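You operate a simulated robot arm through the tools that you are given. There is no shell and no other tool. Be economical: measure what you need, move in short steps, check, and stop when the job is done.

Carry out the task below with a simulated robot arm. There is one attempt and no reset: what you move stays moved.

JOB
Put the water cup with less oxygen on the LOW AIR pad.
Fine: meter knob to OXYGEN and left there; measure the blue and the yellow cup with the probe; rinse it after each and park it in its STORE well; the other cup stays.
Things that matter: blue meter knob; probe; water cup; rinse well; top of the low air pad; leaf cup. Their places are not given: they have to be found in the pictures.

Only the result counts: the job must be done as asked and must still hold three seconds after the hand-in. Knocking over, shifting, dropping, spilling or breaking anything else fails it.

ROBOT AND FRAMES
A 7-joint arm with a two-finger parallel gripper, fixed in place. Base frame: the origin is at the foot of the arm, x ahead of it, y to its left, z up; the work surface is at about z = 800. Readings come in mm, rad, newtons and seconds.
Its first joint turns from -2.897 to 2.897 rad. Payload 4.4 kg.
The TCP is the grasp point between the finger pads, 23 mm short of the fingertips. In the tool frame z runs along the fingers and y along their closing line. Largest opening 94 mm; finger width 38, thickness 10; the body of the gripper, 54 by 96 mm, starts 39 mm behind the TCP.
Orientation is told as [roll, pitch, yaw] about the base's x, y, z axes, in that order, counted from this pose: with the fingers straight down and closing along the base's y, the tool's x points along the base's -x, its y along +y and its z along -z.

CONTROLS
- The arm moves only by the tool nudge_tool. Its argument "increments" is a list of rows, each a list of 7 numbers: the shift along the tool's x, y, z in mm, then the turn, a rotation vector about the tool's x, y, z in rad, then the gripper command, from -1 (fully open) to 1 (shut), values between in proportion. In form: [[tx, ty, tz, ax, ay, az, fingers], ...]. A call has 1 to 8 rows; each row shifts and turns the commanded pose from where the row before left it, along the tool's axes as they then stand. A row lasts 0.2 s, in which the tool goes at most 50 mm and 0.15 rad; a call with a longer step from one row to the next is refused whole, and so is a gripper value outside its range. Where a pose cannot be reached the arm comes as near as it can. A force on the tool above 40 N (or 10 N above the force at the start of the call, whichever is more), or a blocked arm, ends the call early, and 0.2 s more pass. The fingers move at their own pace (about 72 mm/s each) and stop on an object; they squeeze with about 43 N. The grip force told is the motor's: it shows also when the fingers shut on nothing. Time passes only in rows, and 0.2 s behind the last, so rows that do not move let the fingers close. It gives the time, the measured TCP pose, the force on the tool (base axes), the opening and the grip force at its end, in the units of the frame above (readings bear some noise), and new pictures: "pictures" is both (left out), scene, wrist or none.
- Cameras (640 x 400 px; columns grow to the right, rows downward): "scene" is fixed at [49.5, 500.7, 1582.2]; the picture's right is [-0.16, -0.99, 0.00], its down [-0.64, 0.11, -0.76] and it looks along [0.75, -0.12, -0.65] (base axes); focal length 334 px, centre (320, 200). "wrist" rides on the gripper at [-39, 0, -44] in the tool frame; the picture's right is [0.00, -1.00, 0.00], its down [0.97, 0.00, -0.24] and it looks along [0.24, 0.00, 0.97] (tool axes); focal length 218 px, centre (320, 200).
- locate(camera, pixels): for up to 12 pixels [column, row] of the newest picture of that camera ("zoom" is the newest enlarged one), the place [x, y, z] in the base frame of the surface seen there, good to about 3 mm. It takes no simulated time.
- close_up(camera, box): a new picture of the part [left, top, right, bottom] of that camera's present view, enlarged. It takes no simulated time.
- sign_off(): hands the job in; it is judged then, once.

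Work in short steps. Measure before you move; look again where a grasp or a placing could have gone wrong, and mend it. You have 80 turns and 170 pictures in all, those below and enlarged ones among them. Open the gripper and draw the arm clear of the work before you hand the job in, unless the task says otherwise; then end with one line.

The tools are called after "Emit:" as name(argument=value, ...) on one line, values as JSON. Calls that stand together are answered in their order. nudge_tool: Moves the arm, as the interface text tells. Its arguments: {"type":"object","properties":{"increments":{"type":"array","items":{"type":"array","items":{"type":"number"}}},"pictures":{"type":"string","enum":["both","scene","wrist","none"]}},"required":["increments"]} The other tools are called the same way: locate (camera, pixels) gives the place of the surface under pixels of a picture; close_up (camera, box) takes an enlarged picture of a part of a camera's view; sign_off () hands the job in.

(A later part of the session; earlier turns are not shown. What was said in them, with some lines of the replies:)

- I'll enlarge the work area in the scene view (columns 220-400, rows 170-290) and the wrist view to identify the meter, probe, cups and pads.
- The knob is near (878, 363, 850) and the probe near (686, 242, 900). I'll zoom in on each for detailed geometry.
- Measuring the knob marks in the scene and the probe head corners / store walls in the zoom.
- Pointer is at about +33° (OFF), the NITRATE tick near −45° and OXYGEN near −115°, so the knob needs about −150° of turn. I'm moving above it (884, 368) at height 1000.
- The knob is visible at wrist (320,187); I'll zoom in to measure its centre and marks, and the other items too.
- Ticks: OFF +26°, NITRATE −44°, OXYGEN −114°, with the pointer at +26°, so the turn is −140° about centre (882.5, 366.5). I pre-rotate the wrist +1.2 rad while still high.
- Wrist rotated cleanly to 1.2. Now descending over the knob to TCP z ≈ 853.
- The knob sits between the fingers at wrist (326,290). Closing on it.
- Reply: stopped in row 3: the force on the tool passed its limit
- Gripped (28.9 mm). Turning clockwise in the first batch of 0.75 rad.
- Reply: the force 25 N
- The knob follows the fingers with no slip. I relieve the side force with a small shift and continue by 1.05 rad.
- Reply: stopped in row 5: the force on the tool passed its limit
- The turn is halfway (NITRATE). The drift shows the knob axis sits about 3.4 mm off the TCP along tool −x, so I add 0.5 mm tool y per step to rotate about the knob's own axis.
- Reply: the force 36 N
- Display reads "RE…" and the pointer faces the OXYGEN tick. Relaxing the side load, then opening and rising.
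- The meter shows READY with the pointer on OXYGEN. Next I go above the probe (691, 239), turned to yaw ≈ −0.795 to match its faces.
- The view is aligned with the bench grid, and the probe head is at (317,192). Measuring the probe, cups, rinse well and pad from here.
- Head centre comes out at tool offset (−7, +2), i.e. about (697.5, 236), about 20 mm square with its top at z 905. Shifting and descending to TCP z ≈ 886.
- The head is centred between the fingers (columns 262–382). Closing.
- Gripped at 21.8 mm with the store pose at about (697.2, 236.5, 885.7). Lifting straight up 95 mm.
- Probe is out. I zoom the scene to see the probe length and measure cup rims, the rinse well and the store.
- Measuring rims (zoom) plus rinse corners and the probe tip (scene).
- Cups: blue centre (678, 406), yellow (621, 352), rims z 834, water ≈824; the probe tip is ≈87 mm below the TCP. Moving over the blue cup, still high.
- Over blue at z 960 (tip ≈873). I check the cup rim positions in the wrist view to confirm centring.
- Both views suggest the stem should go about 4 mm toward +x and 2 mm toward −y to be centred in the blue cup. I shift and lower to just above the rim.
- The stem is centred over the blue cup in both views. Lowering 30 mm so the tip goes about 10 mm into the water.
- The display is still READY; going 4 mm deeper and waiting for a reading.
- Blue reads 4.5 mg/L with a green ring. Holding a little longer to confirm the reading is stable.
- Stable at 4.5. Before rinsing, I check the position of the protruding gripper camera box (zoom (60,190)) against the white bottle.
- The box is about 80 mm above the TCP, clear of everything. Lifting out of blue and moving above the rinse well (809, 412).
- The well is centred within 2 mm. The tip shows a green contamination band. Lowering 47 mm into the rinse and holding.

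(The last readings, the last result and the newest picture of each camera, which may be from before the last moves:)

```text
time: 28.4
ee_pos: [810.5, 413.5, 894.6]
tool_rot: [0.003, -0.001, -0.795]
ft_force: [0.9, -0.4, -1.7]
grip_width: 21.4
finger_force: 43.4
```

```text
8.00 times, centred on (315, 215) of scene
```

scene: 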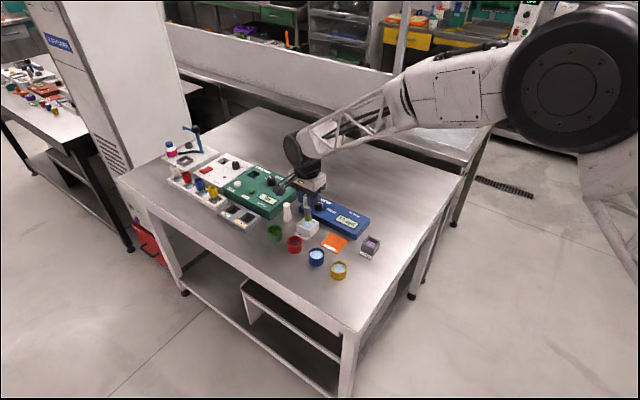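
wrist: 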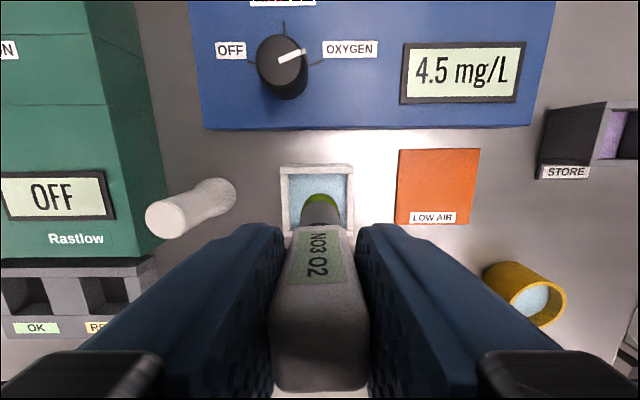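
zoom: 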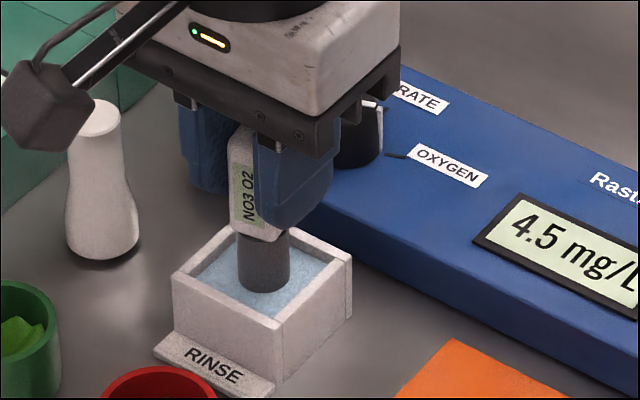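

The tip is clean. Lifting and moving over the yellow cup (625, 351).

Emit:
nudge_tool(increments=[[0, 0, -16, 0, 0, 0, 1], [0, 0, -25, 0, 0, 0, 1], [0, 0, -25, 0, 0, 0, 1], [17.1, -35.1, 0, 0, 0, 0, 1], [17.1, -35.1, 0, 0, 0, 0, 1], [17.1, -35.1, 0, 0, 0, 0, 1], [17.1, -35.1, 0, 0, 0, 0, 1], [17.1, -35.1, 0, 0, 0, 0, 1]], pictures="none")

Emit:
nudge_tool(increments=[[0, 0, 15, 0, 0, 0, 1], [0, 0, 13, 0, 0, 0, 1]])

Emit:
close_up(camera="scene", box=[300, 235, 370, 285])

Emit:
close_up(camera="wrist", box=[240, 125, 400, 225])

```text
time: 30.2
ee_pos: [623.2, 350.3, 959.8]
tool_rot: [0.002, 0.001, -0.794]
ft_force: [0.3, 0.8, -0.6]
grip_width: 21.2
finger_force: 43.1
```

```text
time: 30.8
ee_pos: [625.8, 350.4, 931.9]
tool_rot: [0.003, 0.0, -0.795]
ft_force: [1.0, 0.1, -0.5]
grip_width: 21.4
finger_force: 42.9
```

scene: 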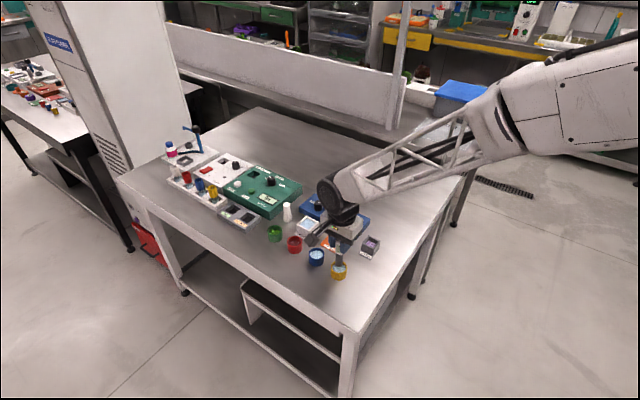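
wrist: 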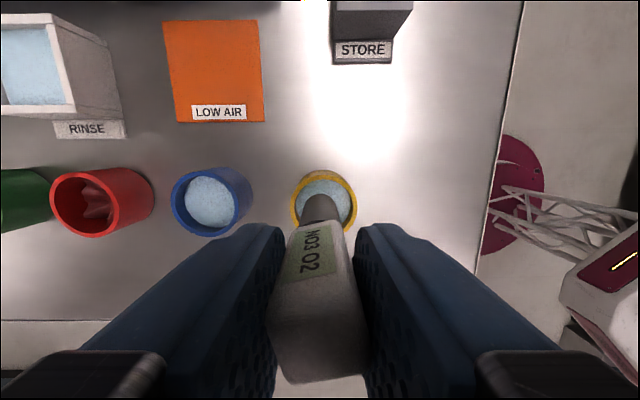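

```text
8.00 times, centred on (335, 260) of scene
```

zoom: 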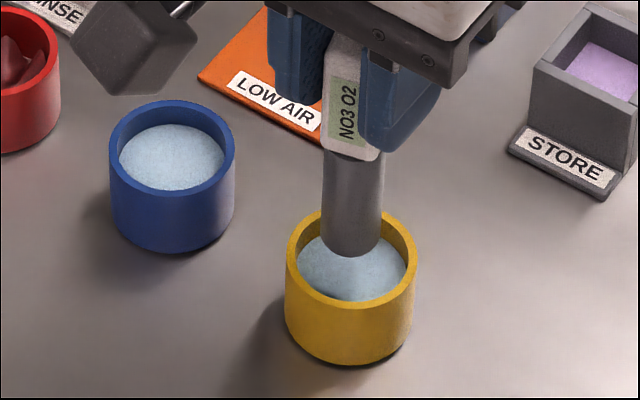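

```text
4.00 times, centred on (320, 175) of wrist
```

zoom: 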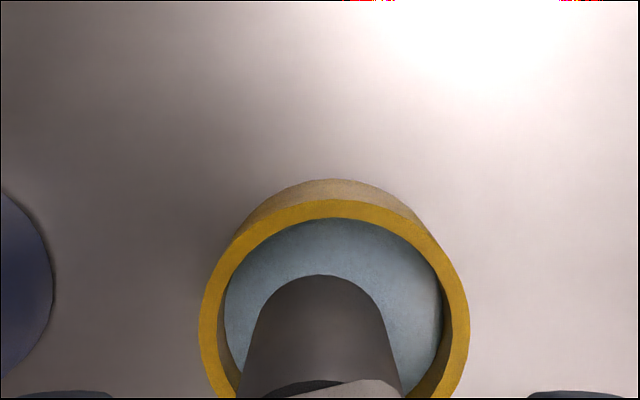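

Nearly centred; the probe has twisted slightly in the grip but the stem is still vertical. I apply a 1 mm correction and lower 36 mm into yellow, then hold.

Emit:
nudge_tool(increments=[[0.5, -1, 8, 0, 0, 0, 1], [0, 0, 12, 0, 0, 0, 1], [0, 0, 10, 0, 0, 0, 1], [0, 0, 4, 0, 0, 0, 1], [0, 0, 2, 0, 0, 0, 1], [0, 0, 0, 0, 0, 0, 1], [0, 0, 0, 0, 0, 0, 1], [0, 0, 0, 0, 0, 0, 1]], pictures="none")

Emit:
nudge_tool(increments=[[0, 0, 0, 0, 0, 0, 1], [0, 0, 0, 0, 0, 0, 1], [0, 0, 0, 0, 0, 0, 1], [0, 0, 0, 0, 0, 0, 1], [0, 0, 0, 0, 0, 0, 1], [0, 0, 0, 0, 0, 0, 1], [0, 0, 0, 0, 0, 0, 1]], pictures="wrist")

Emit:
close_up(camera="scene", box=[300, 205, 384, 285])

```text
time: 32.6
ee_pos: [623.8, 352.3, 894.5]
tool_rot: [0.001, 0.0, -0.795]
ft_force: [0.3, -0.6, -1.6]
grip_width: 21.3
finger_force: 43.2
```

```text
time: 34.2
ee_pos: [623.5, 350.6, 895.8]
tool_rot: [0.002, 0.001, -0.796]
ft_force: [0.3, 0.3, -0.4]
grip_width: 21.2
finger_force: 43.2
```

wrist: 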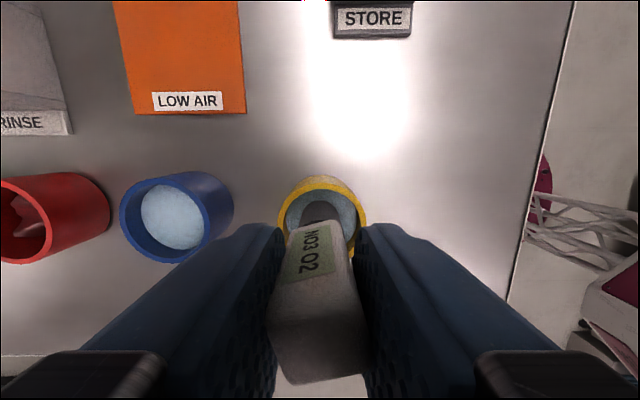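

```text
5.00 times, centred on (342, 245) of scene
```

zoom: 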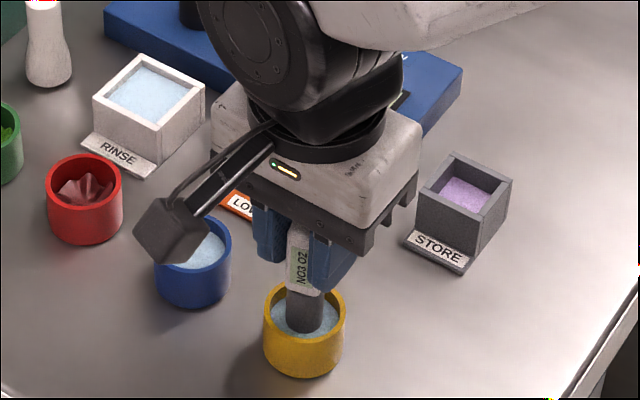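

No green ring yet, and the display is hidden behind the gripper. Lowering 3 mm more and holding, then looking again.

Emit:
nudge_tool(increments=[[0, 0, 2, 0, 0, 0, 1], [0, 0, 1, 0, 0, 0, 1], [0, 0, 0, 0, 0, 0, 1], [0, 0, 0, 0, 0, 0, 1], [0, 0, 0, 0, 0, 0, 1], [0, 0, 0, 0, 0, 0, 1], [0, 0, 0, 0, 0, 0, 1], [0, 0, 0, 0, 0, 0, 1]], pictures="none")

Emit:
close_up(camera="scene", box=[314, 240, 370, 280])

```text
time: 36.0
ee_pos: [624.0, 351.3, 893.7]
tool_rot: [0.002, 0.0, -0.795]
ft_force: [3.0, 0.9, 35.0]
grip_width: 21.0
finger_force: 42.7
```

```text
10.00 times, centred on (342, 260) of scene
```

zoom: 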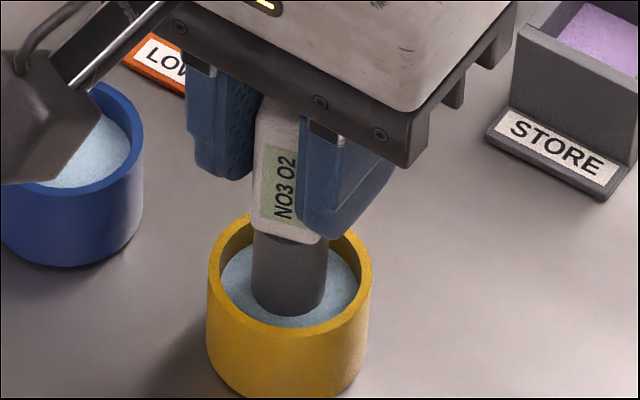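

The tip now touches the cup floor (35 N). Backing up 3 mm and holding for the reading.

Emit:
nudge_tool(increments=[[0, 0, -3, 0, 0, 0, 1], [0, 0, 0, 0, 0, 0, 1], [0, 0, 0, 0, 0, 0, 1], [0, 0, 0, 0, 0, 0, 1], [0, 0, 0, 0, 0, 0, 1], [0, 0, 0, 0, 0, 0, 1], [0, 0, 0, 0, 0, 0, 1], [0, 0, 0, 0, 0, 0, 1]], pictures="none")

Emit:
close_up(camera="scene", box=[306, 205, 376, 280])

```text
time: 37.8
ee_pos: [625.8, 351.0, 895.3]
tool_rot: [0.002, -0.001, -0.796]
ft_force: [0.0, 0.4, -0.6]
grip_width: 21.2
finger_force: 43.3
```

```text
5.33 times, centred on (341, 242) of scene
```

zoom: 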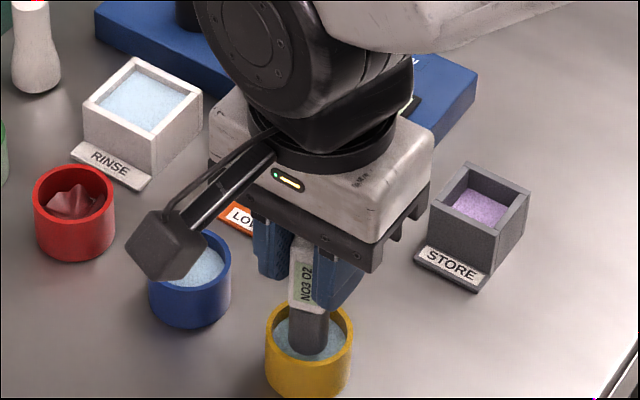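

Lifting out of the cup to inspect the tip and the display.

Emit:
nudge_tool(increments=[[0, 0, -10, 0, 0, 0, 1], [0, 0, -20, 0, 0, 0, 1], [0, 0, -30, 0, 0, 0, 1], [0, 0, -10, 0, 0, 0, 1]])

Emit:
close_up(camera="scene", box=[306, 205, 376, 280])

```text
time: 38.8
ee_pos: [624.5, 351.4, 967.1]
tool_rot: [0.001, 0.002, -0.798]
ft_force: [0.7, -0.6, -1.2]
grip_width: 21.1
finger_force: 42.9
```

scene: 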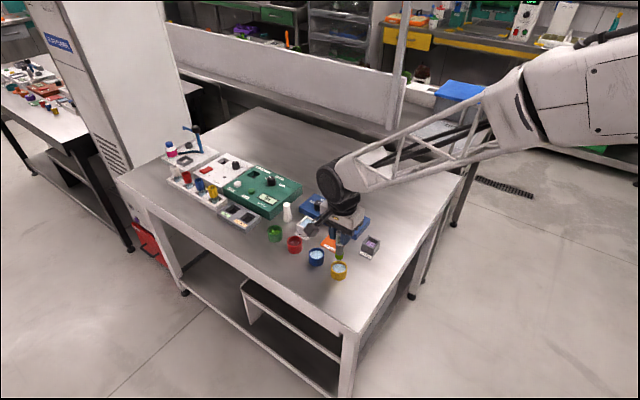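
wrist: 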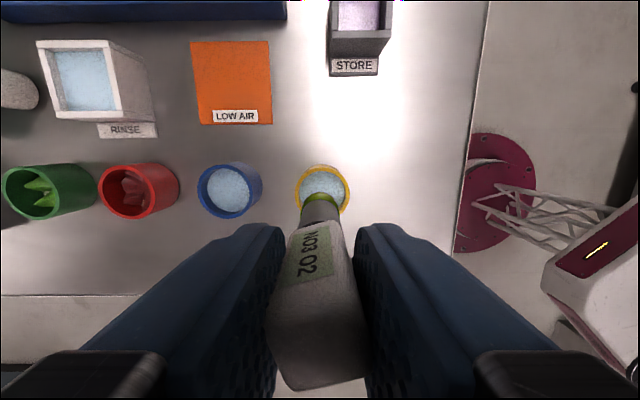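

```text
5.33 times, centred on (341, 242) of scene
```

zoom: 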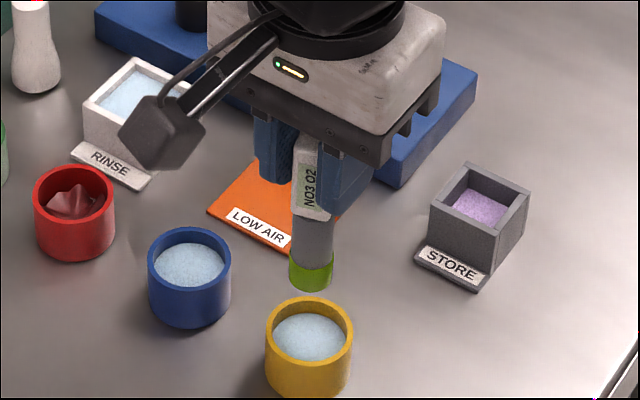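

The tip is green again, so yellow was measured. Moving back over the rinse well, where the display becomes visible.

Emit:
nudge_tool(increments=[[-17.2, 35.3, 0, 0, 0, 0, 1], [-17.2, 35.3, 0, 0, 0, 0, 1], [-17.2, 35.3, 0, 0, 0, 0, 1], [-17.2, 35.3, 0, 0, 0, 0, 1], [-17.2, 35.3, 0, 0, 0, 0, 1], [0, 0, 15, 0, 0, 0, 1], [0, 0, 10, 0, 0, 0, 1]])

Emit:
close_up(camera="scene", box=[280, 190, 364, 245])

```text
time: 40.4
ee_pos: [811.2, 413.0, 940.2]
tool_rot: [0.002, -0.001, -0.794]
ft_force: [0.2, 0.3, 0.1]
grip_width: 21.2
finger_force: 43.5
```

scene: 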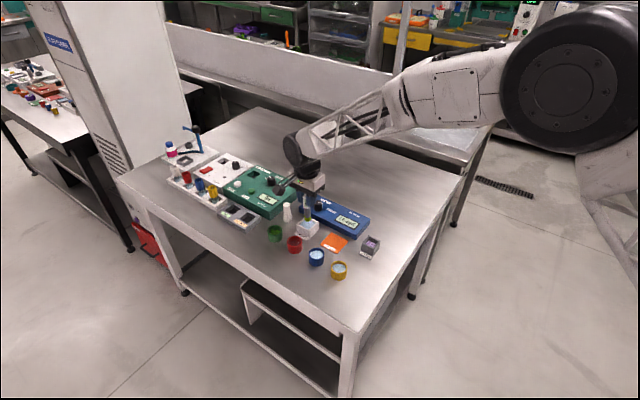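
wrist: 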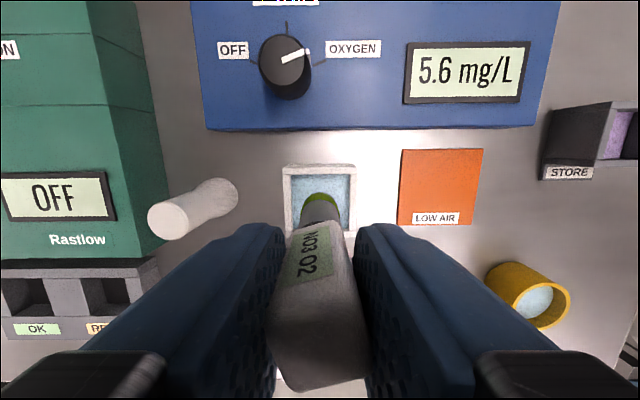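

```text
7.27 times, centred on (322, 218) of scene
```

zoom: 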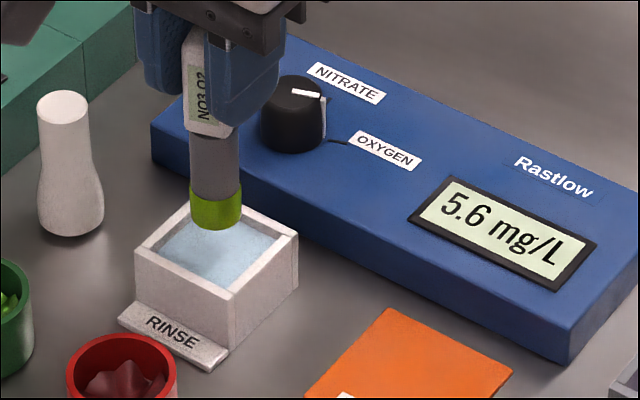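

Yellow is 5.6, blue 4.5, so the blue cup goes to LOW AIR. Rinsing now.

Emit:
nudge_tool(increments=[[0, 0.5, 15, 0, 0, 0, 1], [0, 0, 15, 0, 0, 0, 1], [0, 0, 10, 0, 0, 0, 1], [0, 0, 5, 0, 0, 0, 1], [0, 0, 0, 0, 0, 0, 1], [0, 0, 0, 0, 0, 0, 1], [0, 0, 0, 0, 0, 0, 1], [0, 0, 0, 0, 0, 0, 1]], pictures="none")

Emit:
nudge_tool(increments=[[0, 0, 0, 0, 0, 0, 1], [0, 0, 0, 0, 0, 0, 1], [0, 0, 0, 0, 0, 0, 1], [0, 0, 0, 0, 0, 0, 1], [0, 0, 0, 0, 0, 0, 1], [0, 0, 0, 0, 0, 0, 1]], pictures="none")

Emit:
nudge_tool(increments=[[0, 0, -15, 0, 0, 0, 1], [0, 0, -25, 0, 0, 0, 1], [0, 0, -25, 0, 0, 0, 1]])

Emit:
close_up(camera="scene", box=[280, 180, 350, 240])

```text
time: 42.2
ee_pos: [809.3, 412.7, 894.8]
tool_rot: [0.002, 0.0, -0.797]
ft_force: [0.1, -0.5, -0.4]
grip_width: 21.0
finger_force: 42.8
```

```text
time: 43.6
ee_pos: [809.2, 413.6, 894.1]
tool_rot: [0.002, -0.001, -0.797]
ft_force: [-0.5, 0.1, 0.0]
grip_width: 21.3
finger_force: 43.1
```

```text
time: 44.4
ee_pos: [810.0, 413.9, 958.5]
tool_rot: [0.001, -0.002, -0.797]
ft_force: [0.3, -0.1, -1.1]
grip_width: 21.1
finger_force: 42.6
```

scene: 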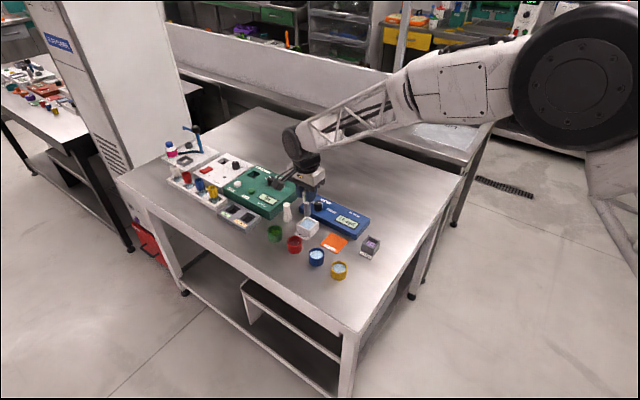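
wrist: 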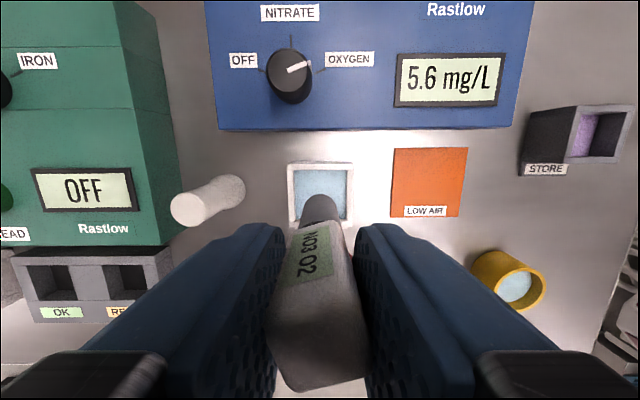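

```text
6.67 times, centred on (315, 210) of scene
```

zoom: 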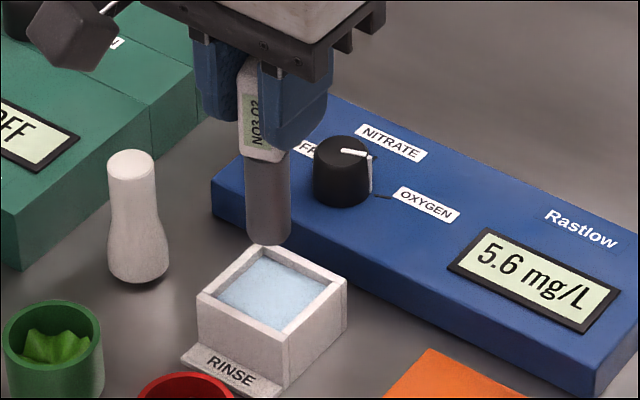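

The tip is clean. Moving above the STORE well (697.3, 236).

Emit:
nudge_tool(increments=[[-9.55, -40.9, 0, 0, 0, 0, 1], [-9.55, -40.9, 0, 0, 0, 0, 1], [-9.55, -40.9, 0, 0, 0, 0, 1], [-9.55, -40.9, 0, 0, 0, 0, 1], [-9.55, -40.9, 0, 0, 0, 0, 1], [0, 0, 20, 0, 0, 0, 1], [0, 0, 5, 0, 0, 0, 1]])

Emit:
close_up(camera="scene", box=[335, 210, 405, 265])

Emit:
close_up(camera="wrist", box=[240, 125, 400, 225])

```text
time: 46.0
ee_pos: [698.5, 234.2, 935.1]
tool_rot: [0.001, 0.0, -0.798]
ft_force: [0.1, -0.9, -1.1]
grip_width: 21.1
finger_force: 43.0
```

scene: 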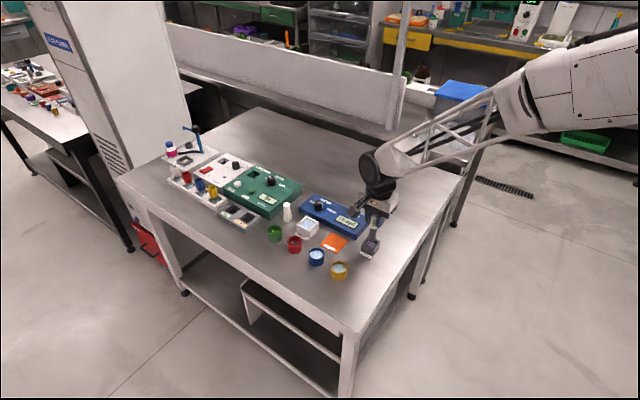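
wrist: 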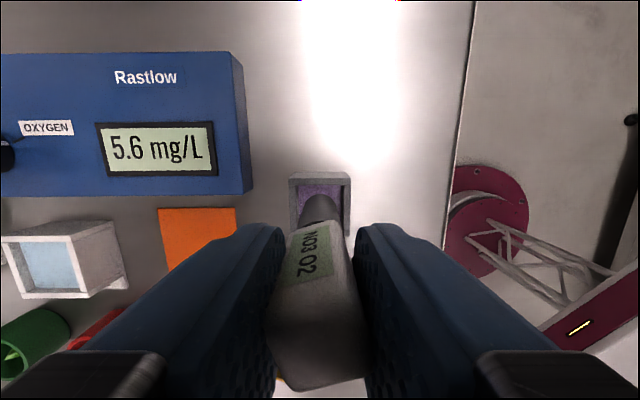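

```text
7.27 times, centred on (370, 238) of scene
```

zoom: 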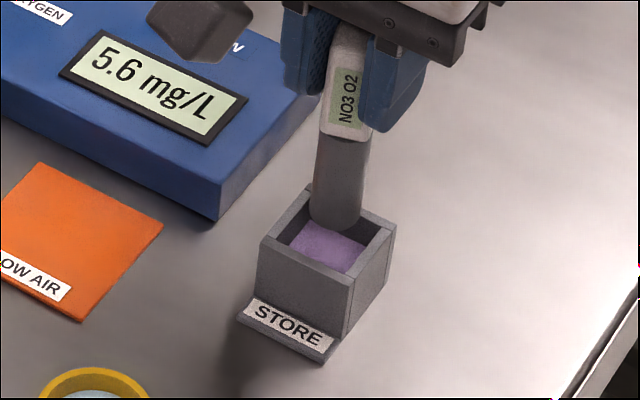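

```text
4.00 times, centred on (320, 175) of wrist
```

zoom: 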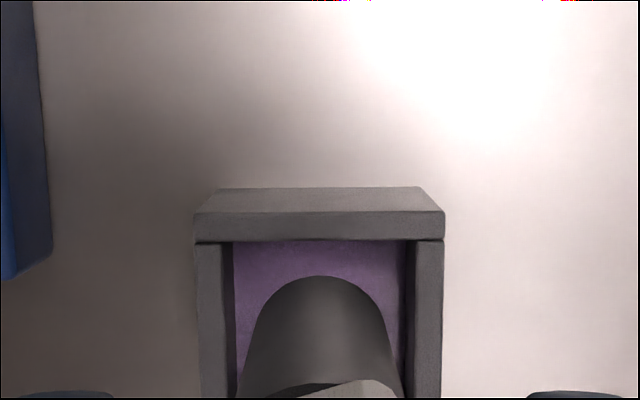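

In both views the stem needs about 3 mm along tool +x to be centred in the STORE well. Correcting and lowering 20 mm, then checking.

Emit:
nudge_tool(increments=[[3, -0.3, 0, 0, 0, 0, 1], [0, 0, 8, 0, 0, 0, 1], [0, 0, 6, 0, 0, 0, 1], [0, 0, 6, 0, 0, 0, 1]], pictures="wrist")

Emit:
close_up(camera="scene", box=[335, 210, 405, 265])

Emit:
close_up(camera="wrist", box=[240, 125, 400, 225])

```text
time: 47.0
ee_pos: [696.3, 236.8, 915.7]
tool_rot: [0.001, 0.001, -0.795]
ft_force: [0.4, -0.5, -0.3]
grip_width: 21.1
finger_force: 42.9
```

wrist: 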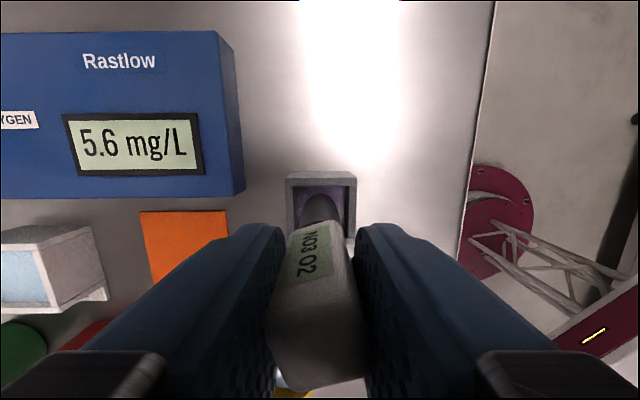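

```text
7.27 times, centred on (370, 238) of scene
```

zoom: 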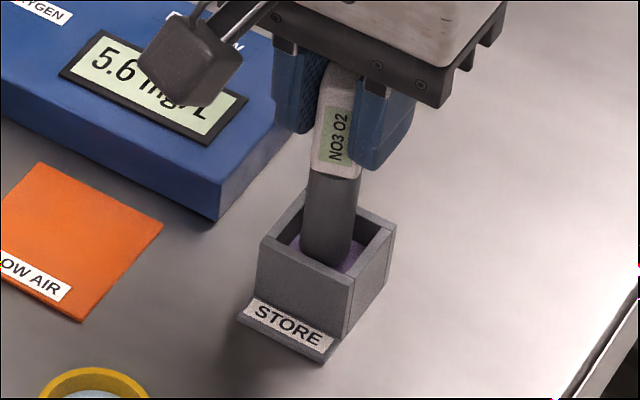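

```text
4.00 times, centred on (320, 175) of wrist
```

zoom: 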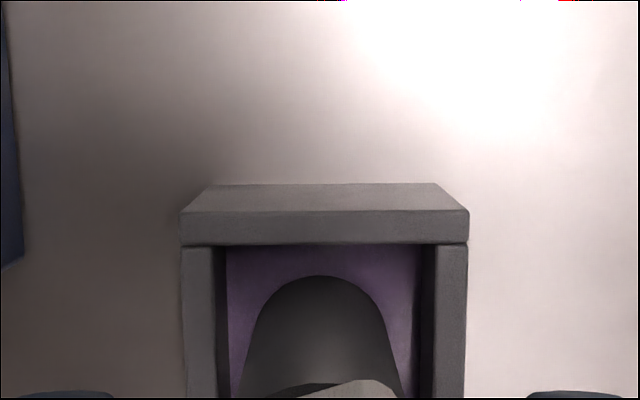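

The stem is inside the well with even margins. Lowering gently toward the floor.

Emit:
nudge_tool(increments=[[0, 0, 8, 0, 0, 0, 1], [0, 0, 8, 0, 0, 0, 1], [0, 0, 4, 0, 0, 0, 1], [0, 0, 2, 0, 0, 0, 1]], pictures="none")

Emit:
nudge_tool(increments=[[0, 0, 1.5, 0, 0, 0, 1]], pictures="none")

Emit:
close_up(camera="scene", box=[335, 210, 405, 265])

```text
time: 48.0
ee_pos: [696.6, 238.8, 893.6]
tool_rot: [0.002, 0.0, -0.797]
ft_force: [-1.2, -1.1, 5.0]
grip_width: 21.2
finger_force: 43.1
```

```text
time: 48.4
ee_pos: [696.6, 237.2, 894.4]
tool_rot: [0.003, -0.002, -0.796]
ft_force: [-6.4, -1.7, 25.3]
grip_width: 21.1
finger_force: 43.3
```

```text
7.27 times, centred on (370, 238) of scene
```

zoom: 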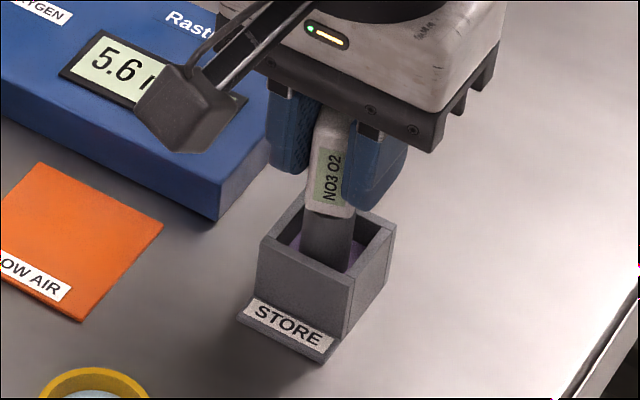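

Seated: 25 N contact, and the head height relative to the well rim matches the initial picture. Easing off and opening.

Emit:
nudge_tool(increments=[[0, 0, -1, 0, 0, 0, 1], [0, 0, 0, 0, 0, 0, 0.4], [0, 0, 0, 0, 0, 0, 0], [0, 0, 0, 0, 0, 0, -0.3], [0, 0, 0, 0, 0, 0, -0.3]], pictures="wrist")

Emit:
close_up(camera="scene", box=[335, 210, 405, 265])

```text
time: 49.6
ee_pos: [695.9, 238.9, 892.1]
tool_rot: [0.002, 0.002, -0.796]
ft_force: [-0.1, -0.2, -1.2]
grip_width: 61.1
finger_force: 0.1
```

wrist: 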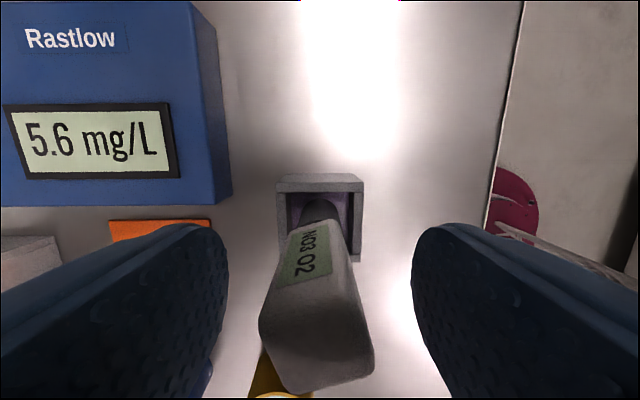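

```text
7.27 times, centred on (370, 238) of scene
```

zoom: 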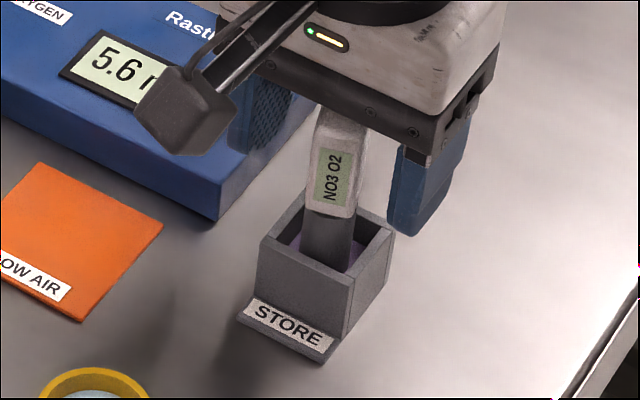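

The probe stands in STORE. Rising clear and moving above the blue cup with the gripper opened to ~61 mm.

Emit:
nudge_tool(increments=[[0, 0, -30, 0, 0, 0, -0.3], [0, 0, -40, 0, 0, 0, -0.3], [0, 0, -38, 0, 0, 0, -0.3], [32.4, 26.6, 0, 0, 0, 0, -0.3], [32.4, 26.6, 0, 0, 0, 0, -0.3], [32.4, 26.6, 0, 0, 0, 0, -0.3], [32.4, 26.6, 0, 0, 0, 0, -0.3], [0, 0, 40, 0, 0, 0, -0.3]])

Emit:
close_up(camera="scene", box=[300, 200, 400, 285])

```text
time: 51.4
ee_pos: [680.7, 403.7, 962.3]
tool_rot: [0.0, 0.0, -0.798]
ft_force: [0.9, 0.8, -0.3]
grip_width: 61.1
finger_force: 0.0
```

scene: 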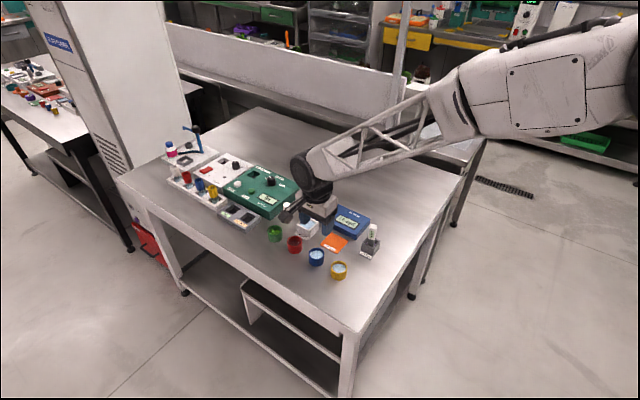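
wrist: 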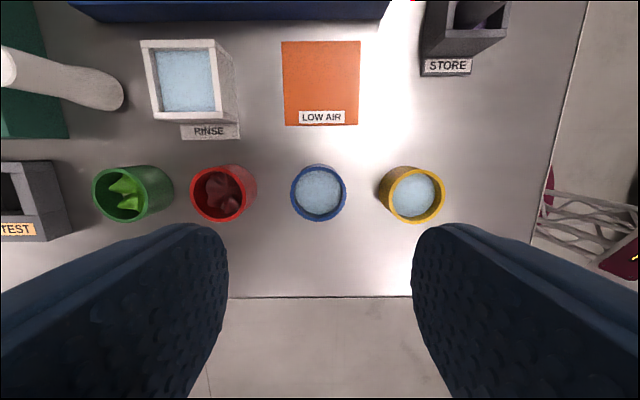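

```text
4.71 times, centred on (350, 242) of scene
```

zoom: 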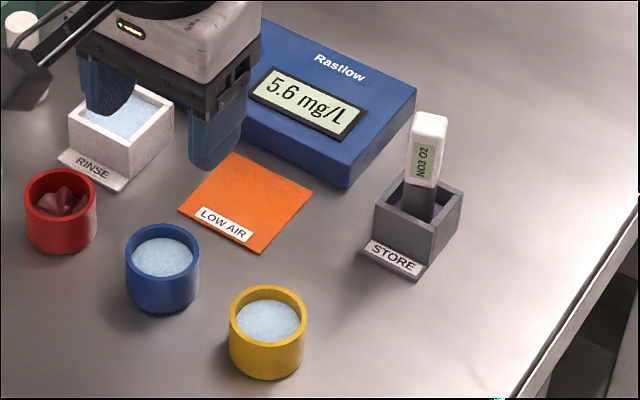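

Probe parked upright. The blue cup is centred (offset ≈ (−1.4, 0.8)) and the pad centre lies at tool (−89.5, −0.6). Descending to z ≈ 829 around the cup.

Emit:
nudge_tool(increments=[[-1.4, 0.6, 40, 0, 0, 0, -0.3], [0, 0, 40, 0, 0, 0, -0.3], [0, 0, 30, 0, 0, 0, -0.3], [0, 0, 15, 0, 0, 0, -0.3], [0, 0, 8, 0, 0, 0, -0.3], [0, 0, 0, 0, 0, 0, -0.3]])

Emit:
close_up(camera="scene", box=[280, 215, 360, 285])

```text
time: 52.8
ee_pos: [682.6, 404.6, 828.5]
tool_rot: [0.002, 0.0, -0.794]
ft_force: [-0.1, 0.1, 0.1]
grip_width: 61.2
finger_force: 0.1
```

scene: 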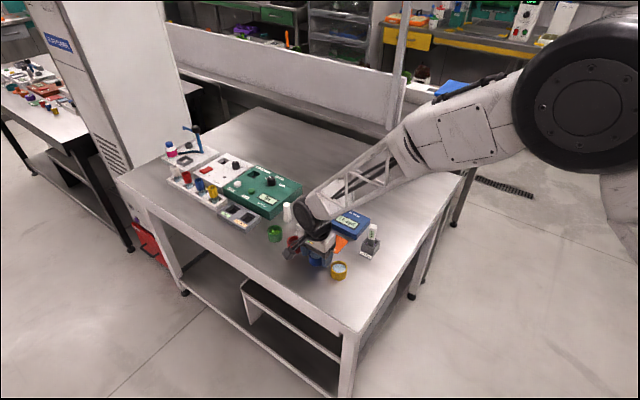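
wrist: 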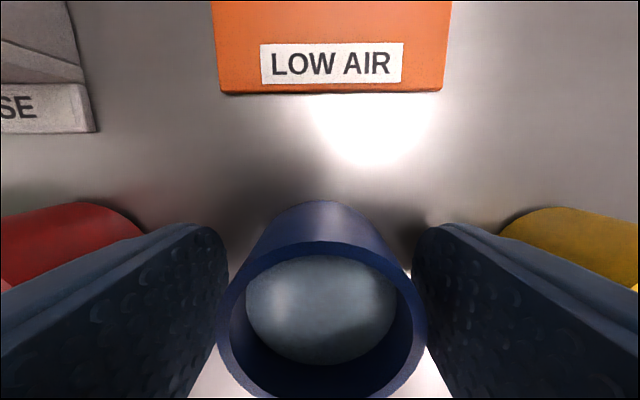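

```text
5.71 times, centred on (320, 250) of scene
```

zoom: 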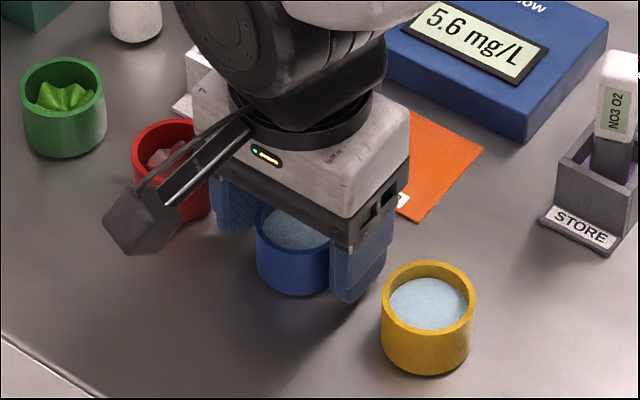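

The blue cup sits evenly between the fingers and the neighbours are clear. Closing gradually.

Emit:
nudge_tool(increments=[[0, 0, 0, 0, 0, 0, -0.1], [0, 0, 0, 0, 0, 0, 0.05], [0, 0, 0, 0, 0, 0, 1], [0, 0, 0, 0, 0, 0, 1]], pictures="none")

Emit:
nudge_tool(increments=[[0, 0, -3, 0, 0, 0, 1], [0, 0, -5, 0, 0, 0, 1], [0, 0, -6, 0, 0, 0, 1], [0, 0, -6, 0, 0, 0, 1]])

Emit:
close_up(camera="scene", box=[280, 215, 360, 285])

```text
time: 53.8
ee_pos: [683.0, 404.6, 828.9]
tool_rot: [0.002, -0.001, -0.795]
ft_force: [-0.2, 0.8, -0.4]
grip_width: 44.7
finger_force: 42.8
```

```text
time: 54.8
ee_pos: [684.3, 404.7, 847.8]
tool_rot: [0.003, -0.001, -0.797]
ft_force: [0.6, -1.4, -0.9]
grip_width: 44.8
finger_force: 43.2
```

scene: 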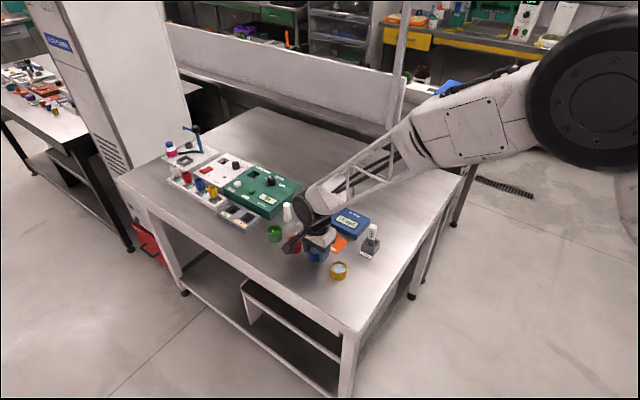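
wrist: 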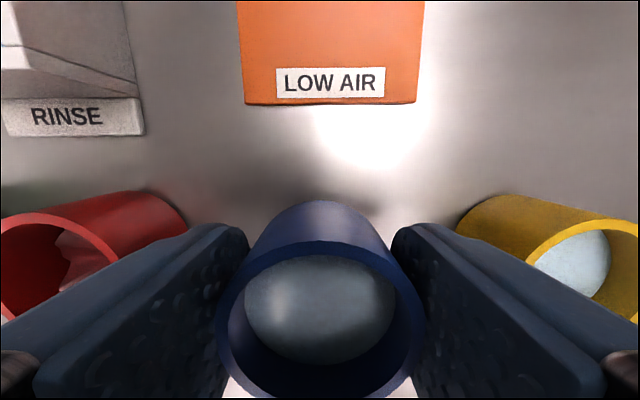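

```text
5.71 times, centred on (320, 250) of scene
```

zoom: 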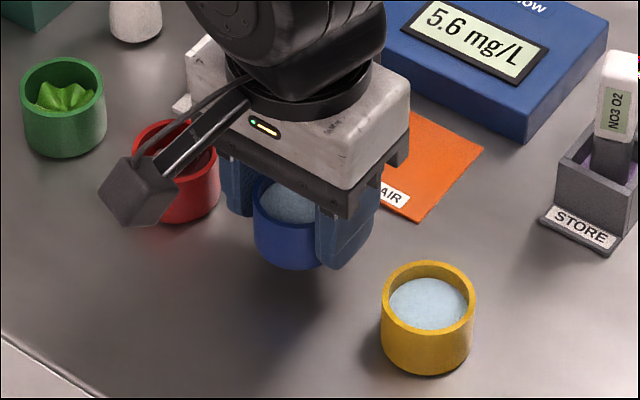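

Cup lifted 20 mm, level. Moving gently to the pad, 87 mm along tool −x and −2.5 mm y.

Emit:
nudge_tool(increments=[[-6, 0, 0, 0, 0, 0, 1], [-11, -0.5, 0, 0, 0, 0, 1], [-13, -0.5, 0, 0, 0, 0, 1], [-14, -0.5, 0, 0, 0, 0, 1], [-14, -0.5, 0, 0, 0, 0, 1], [-13, -0.5, 0, 0, 0, 0, 1], [-11, 0, 0, 0, 0, 0, 1], [-5, 0, 0, 0, 0, 0, 1]])

Emit:
close_up(camera="scene", box=[300, 205, 370, 265])

```text
time: 56.6
ee_pos: [741.3, 340.0, 848.1]
tool_rot: [0.002, -0.001, -0.796]
ft_force: [0.0, -0.3, -0.5]
grip_width: 44.7
finger_force: 42.9
```

scene: 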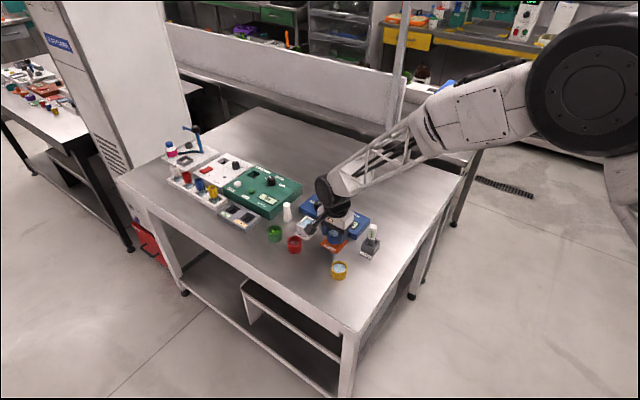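
wrist: 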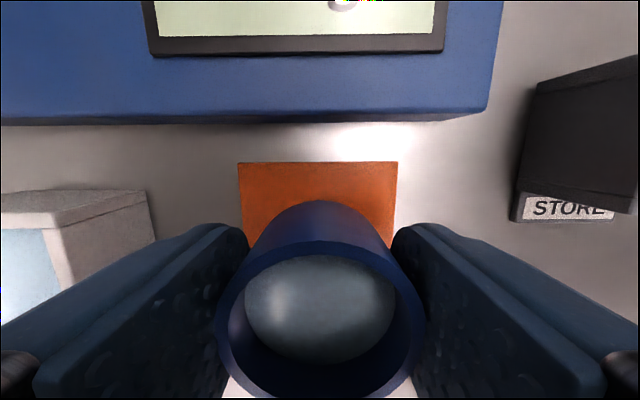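

```text
6.67 times, centred on (335, 235) of scene
```

zoom: 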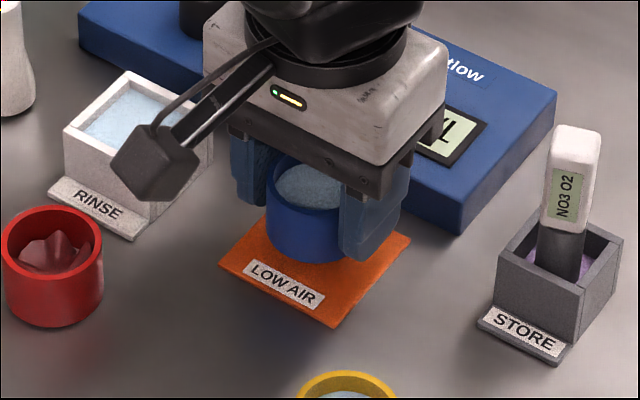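

Centred over the pad (far edge at −32.7 mm). Lowering gently to the pad top (~z 803).

Emit:
nudge_tool(increments=[[0, 0.6, 5, 0, 0, 0, 1], [0, 0, 5, 0, 0, 0, 1], [0, 0, 3, 0, 0, 0, 1], [0, 0, 2, 0, 0, 0, 1], [0, 0, 1, 0, 0, 0, 1]], pictures="none")

Emit:
nudge_tool(increments=[[0, 0, 0.7, 0, 0, 0, 1]], pictures="none")

Emit:
close_up(camera="scene", box=[300, 205, 370, 265])

```text
time: 57.8
ee_pos: [741.8, 340.3, 831.8]
tool_rot: [0.003, -0.001, -0.798]
ft_force: [-1.5, -1.8, 4.8]
grip_width: 44.9
finger_force: 43.7
```

```text
time: 58.2
ee_pos: [743.2, 339.5, 831.9]
tool_rot: [0.002, -0.003, -0.796]
ft_force: [-2.9, -2.1, 14.9]
grip_width: 45.1
finger_force: 42.8
```

```text
6.67 times, centred on (335, 235) of scene
```

zoom: 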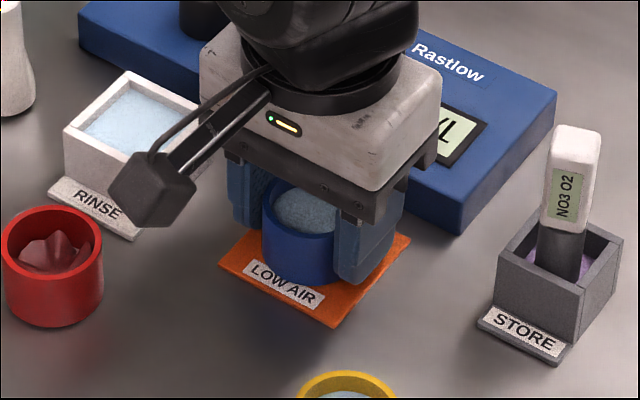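

The cup rests on the pad (15 N). Easing off, opening to 61 mm and rising clear.

Emit:
nudge_tool(increments=[[0, 0, -0.7, 0, 0, 0, 1], [0, 0, 0, 0, 0, 0, 0], [0, 0, 0, 0, 0, 0, -0.3], [0, 0, 0, 0, 0, 0, -0.3], [0, 0, -20, 0, 0, 0, -0.3], [0, 0, -40, 0, 0, 0, -0.3], [0, 0, -45, 0, 0, 0, -0.3], [0, 0, -45, 0, 0, 0, -0.3]], pictures="none")

Emit:
nudge_tool(increments=[[0, 0, -45, 0, 0, 0, -0.3], [0, -45, -20, 0, 0, 0, -0.3], [0, -45, -20, 0, 0, 0, -0.3], [0, -45, 0, 0, 0, 0, -0.3], [0, -45, 0, 0, 0, 0, -0.3], [0, -45, 0, 0, 0, 0, -0.3]])

Emit:
close_up(camera="scene", box=[260, 185, 400, 285])

```text
time: 60.0
ee_pos: [740.9, 338.0, 980.4]
tool_rot: [0.0, 0.0, -0.795]
ft_force: [0.0, 0.9, 0.1]
grip_width: 61.2
finger_force: 0.1
```

```text
time: 61.4
ee_pos: [578.6, 181.8, 1065.7]
tool_rot: [0.001, 0.0, -0.796]
ft_force: [-0.6, 0.2, -0.3]
grip_width: 61.2
finger_force: 0.1
```

scene: 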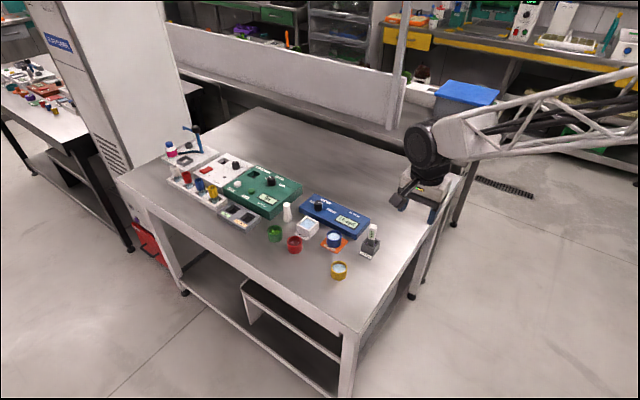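
wrist: 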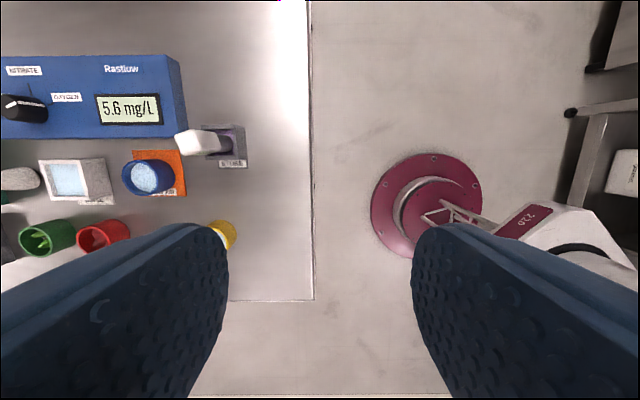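

```text
4.00 times, centred on (330, 235) of scene
```

zoom: 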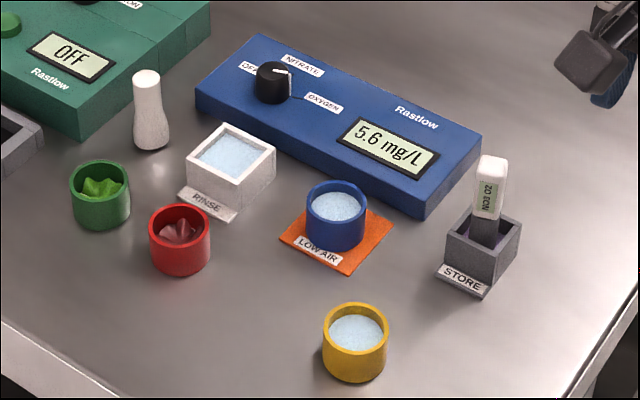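

The blue cup (4.5 mg/L, against 5.6 for yellow) is on LOW AIR. The probe is rinsed and standing in STORE, the knob points at OXYGEN, everything else is undisturbed, and the arm is clear. Handing in.

Emit:
sign_off()

```text
The job is handed in.
```

The blue cup, with less oxygen (4.5 mg/L against 5.6 mg/L in the yellow), is on the LOW AIR pad; the probe was rinsed after each reading and is back in STORE, the knob is left on OXYGEN, the yellow cup stayed where it was, and the job is handed in.
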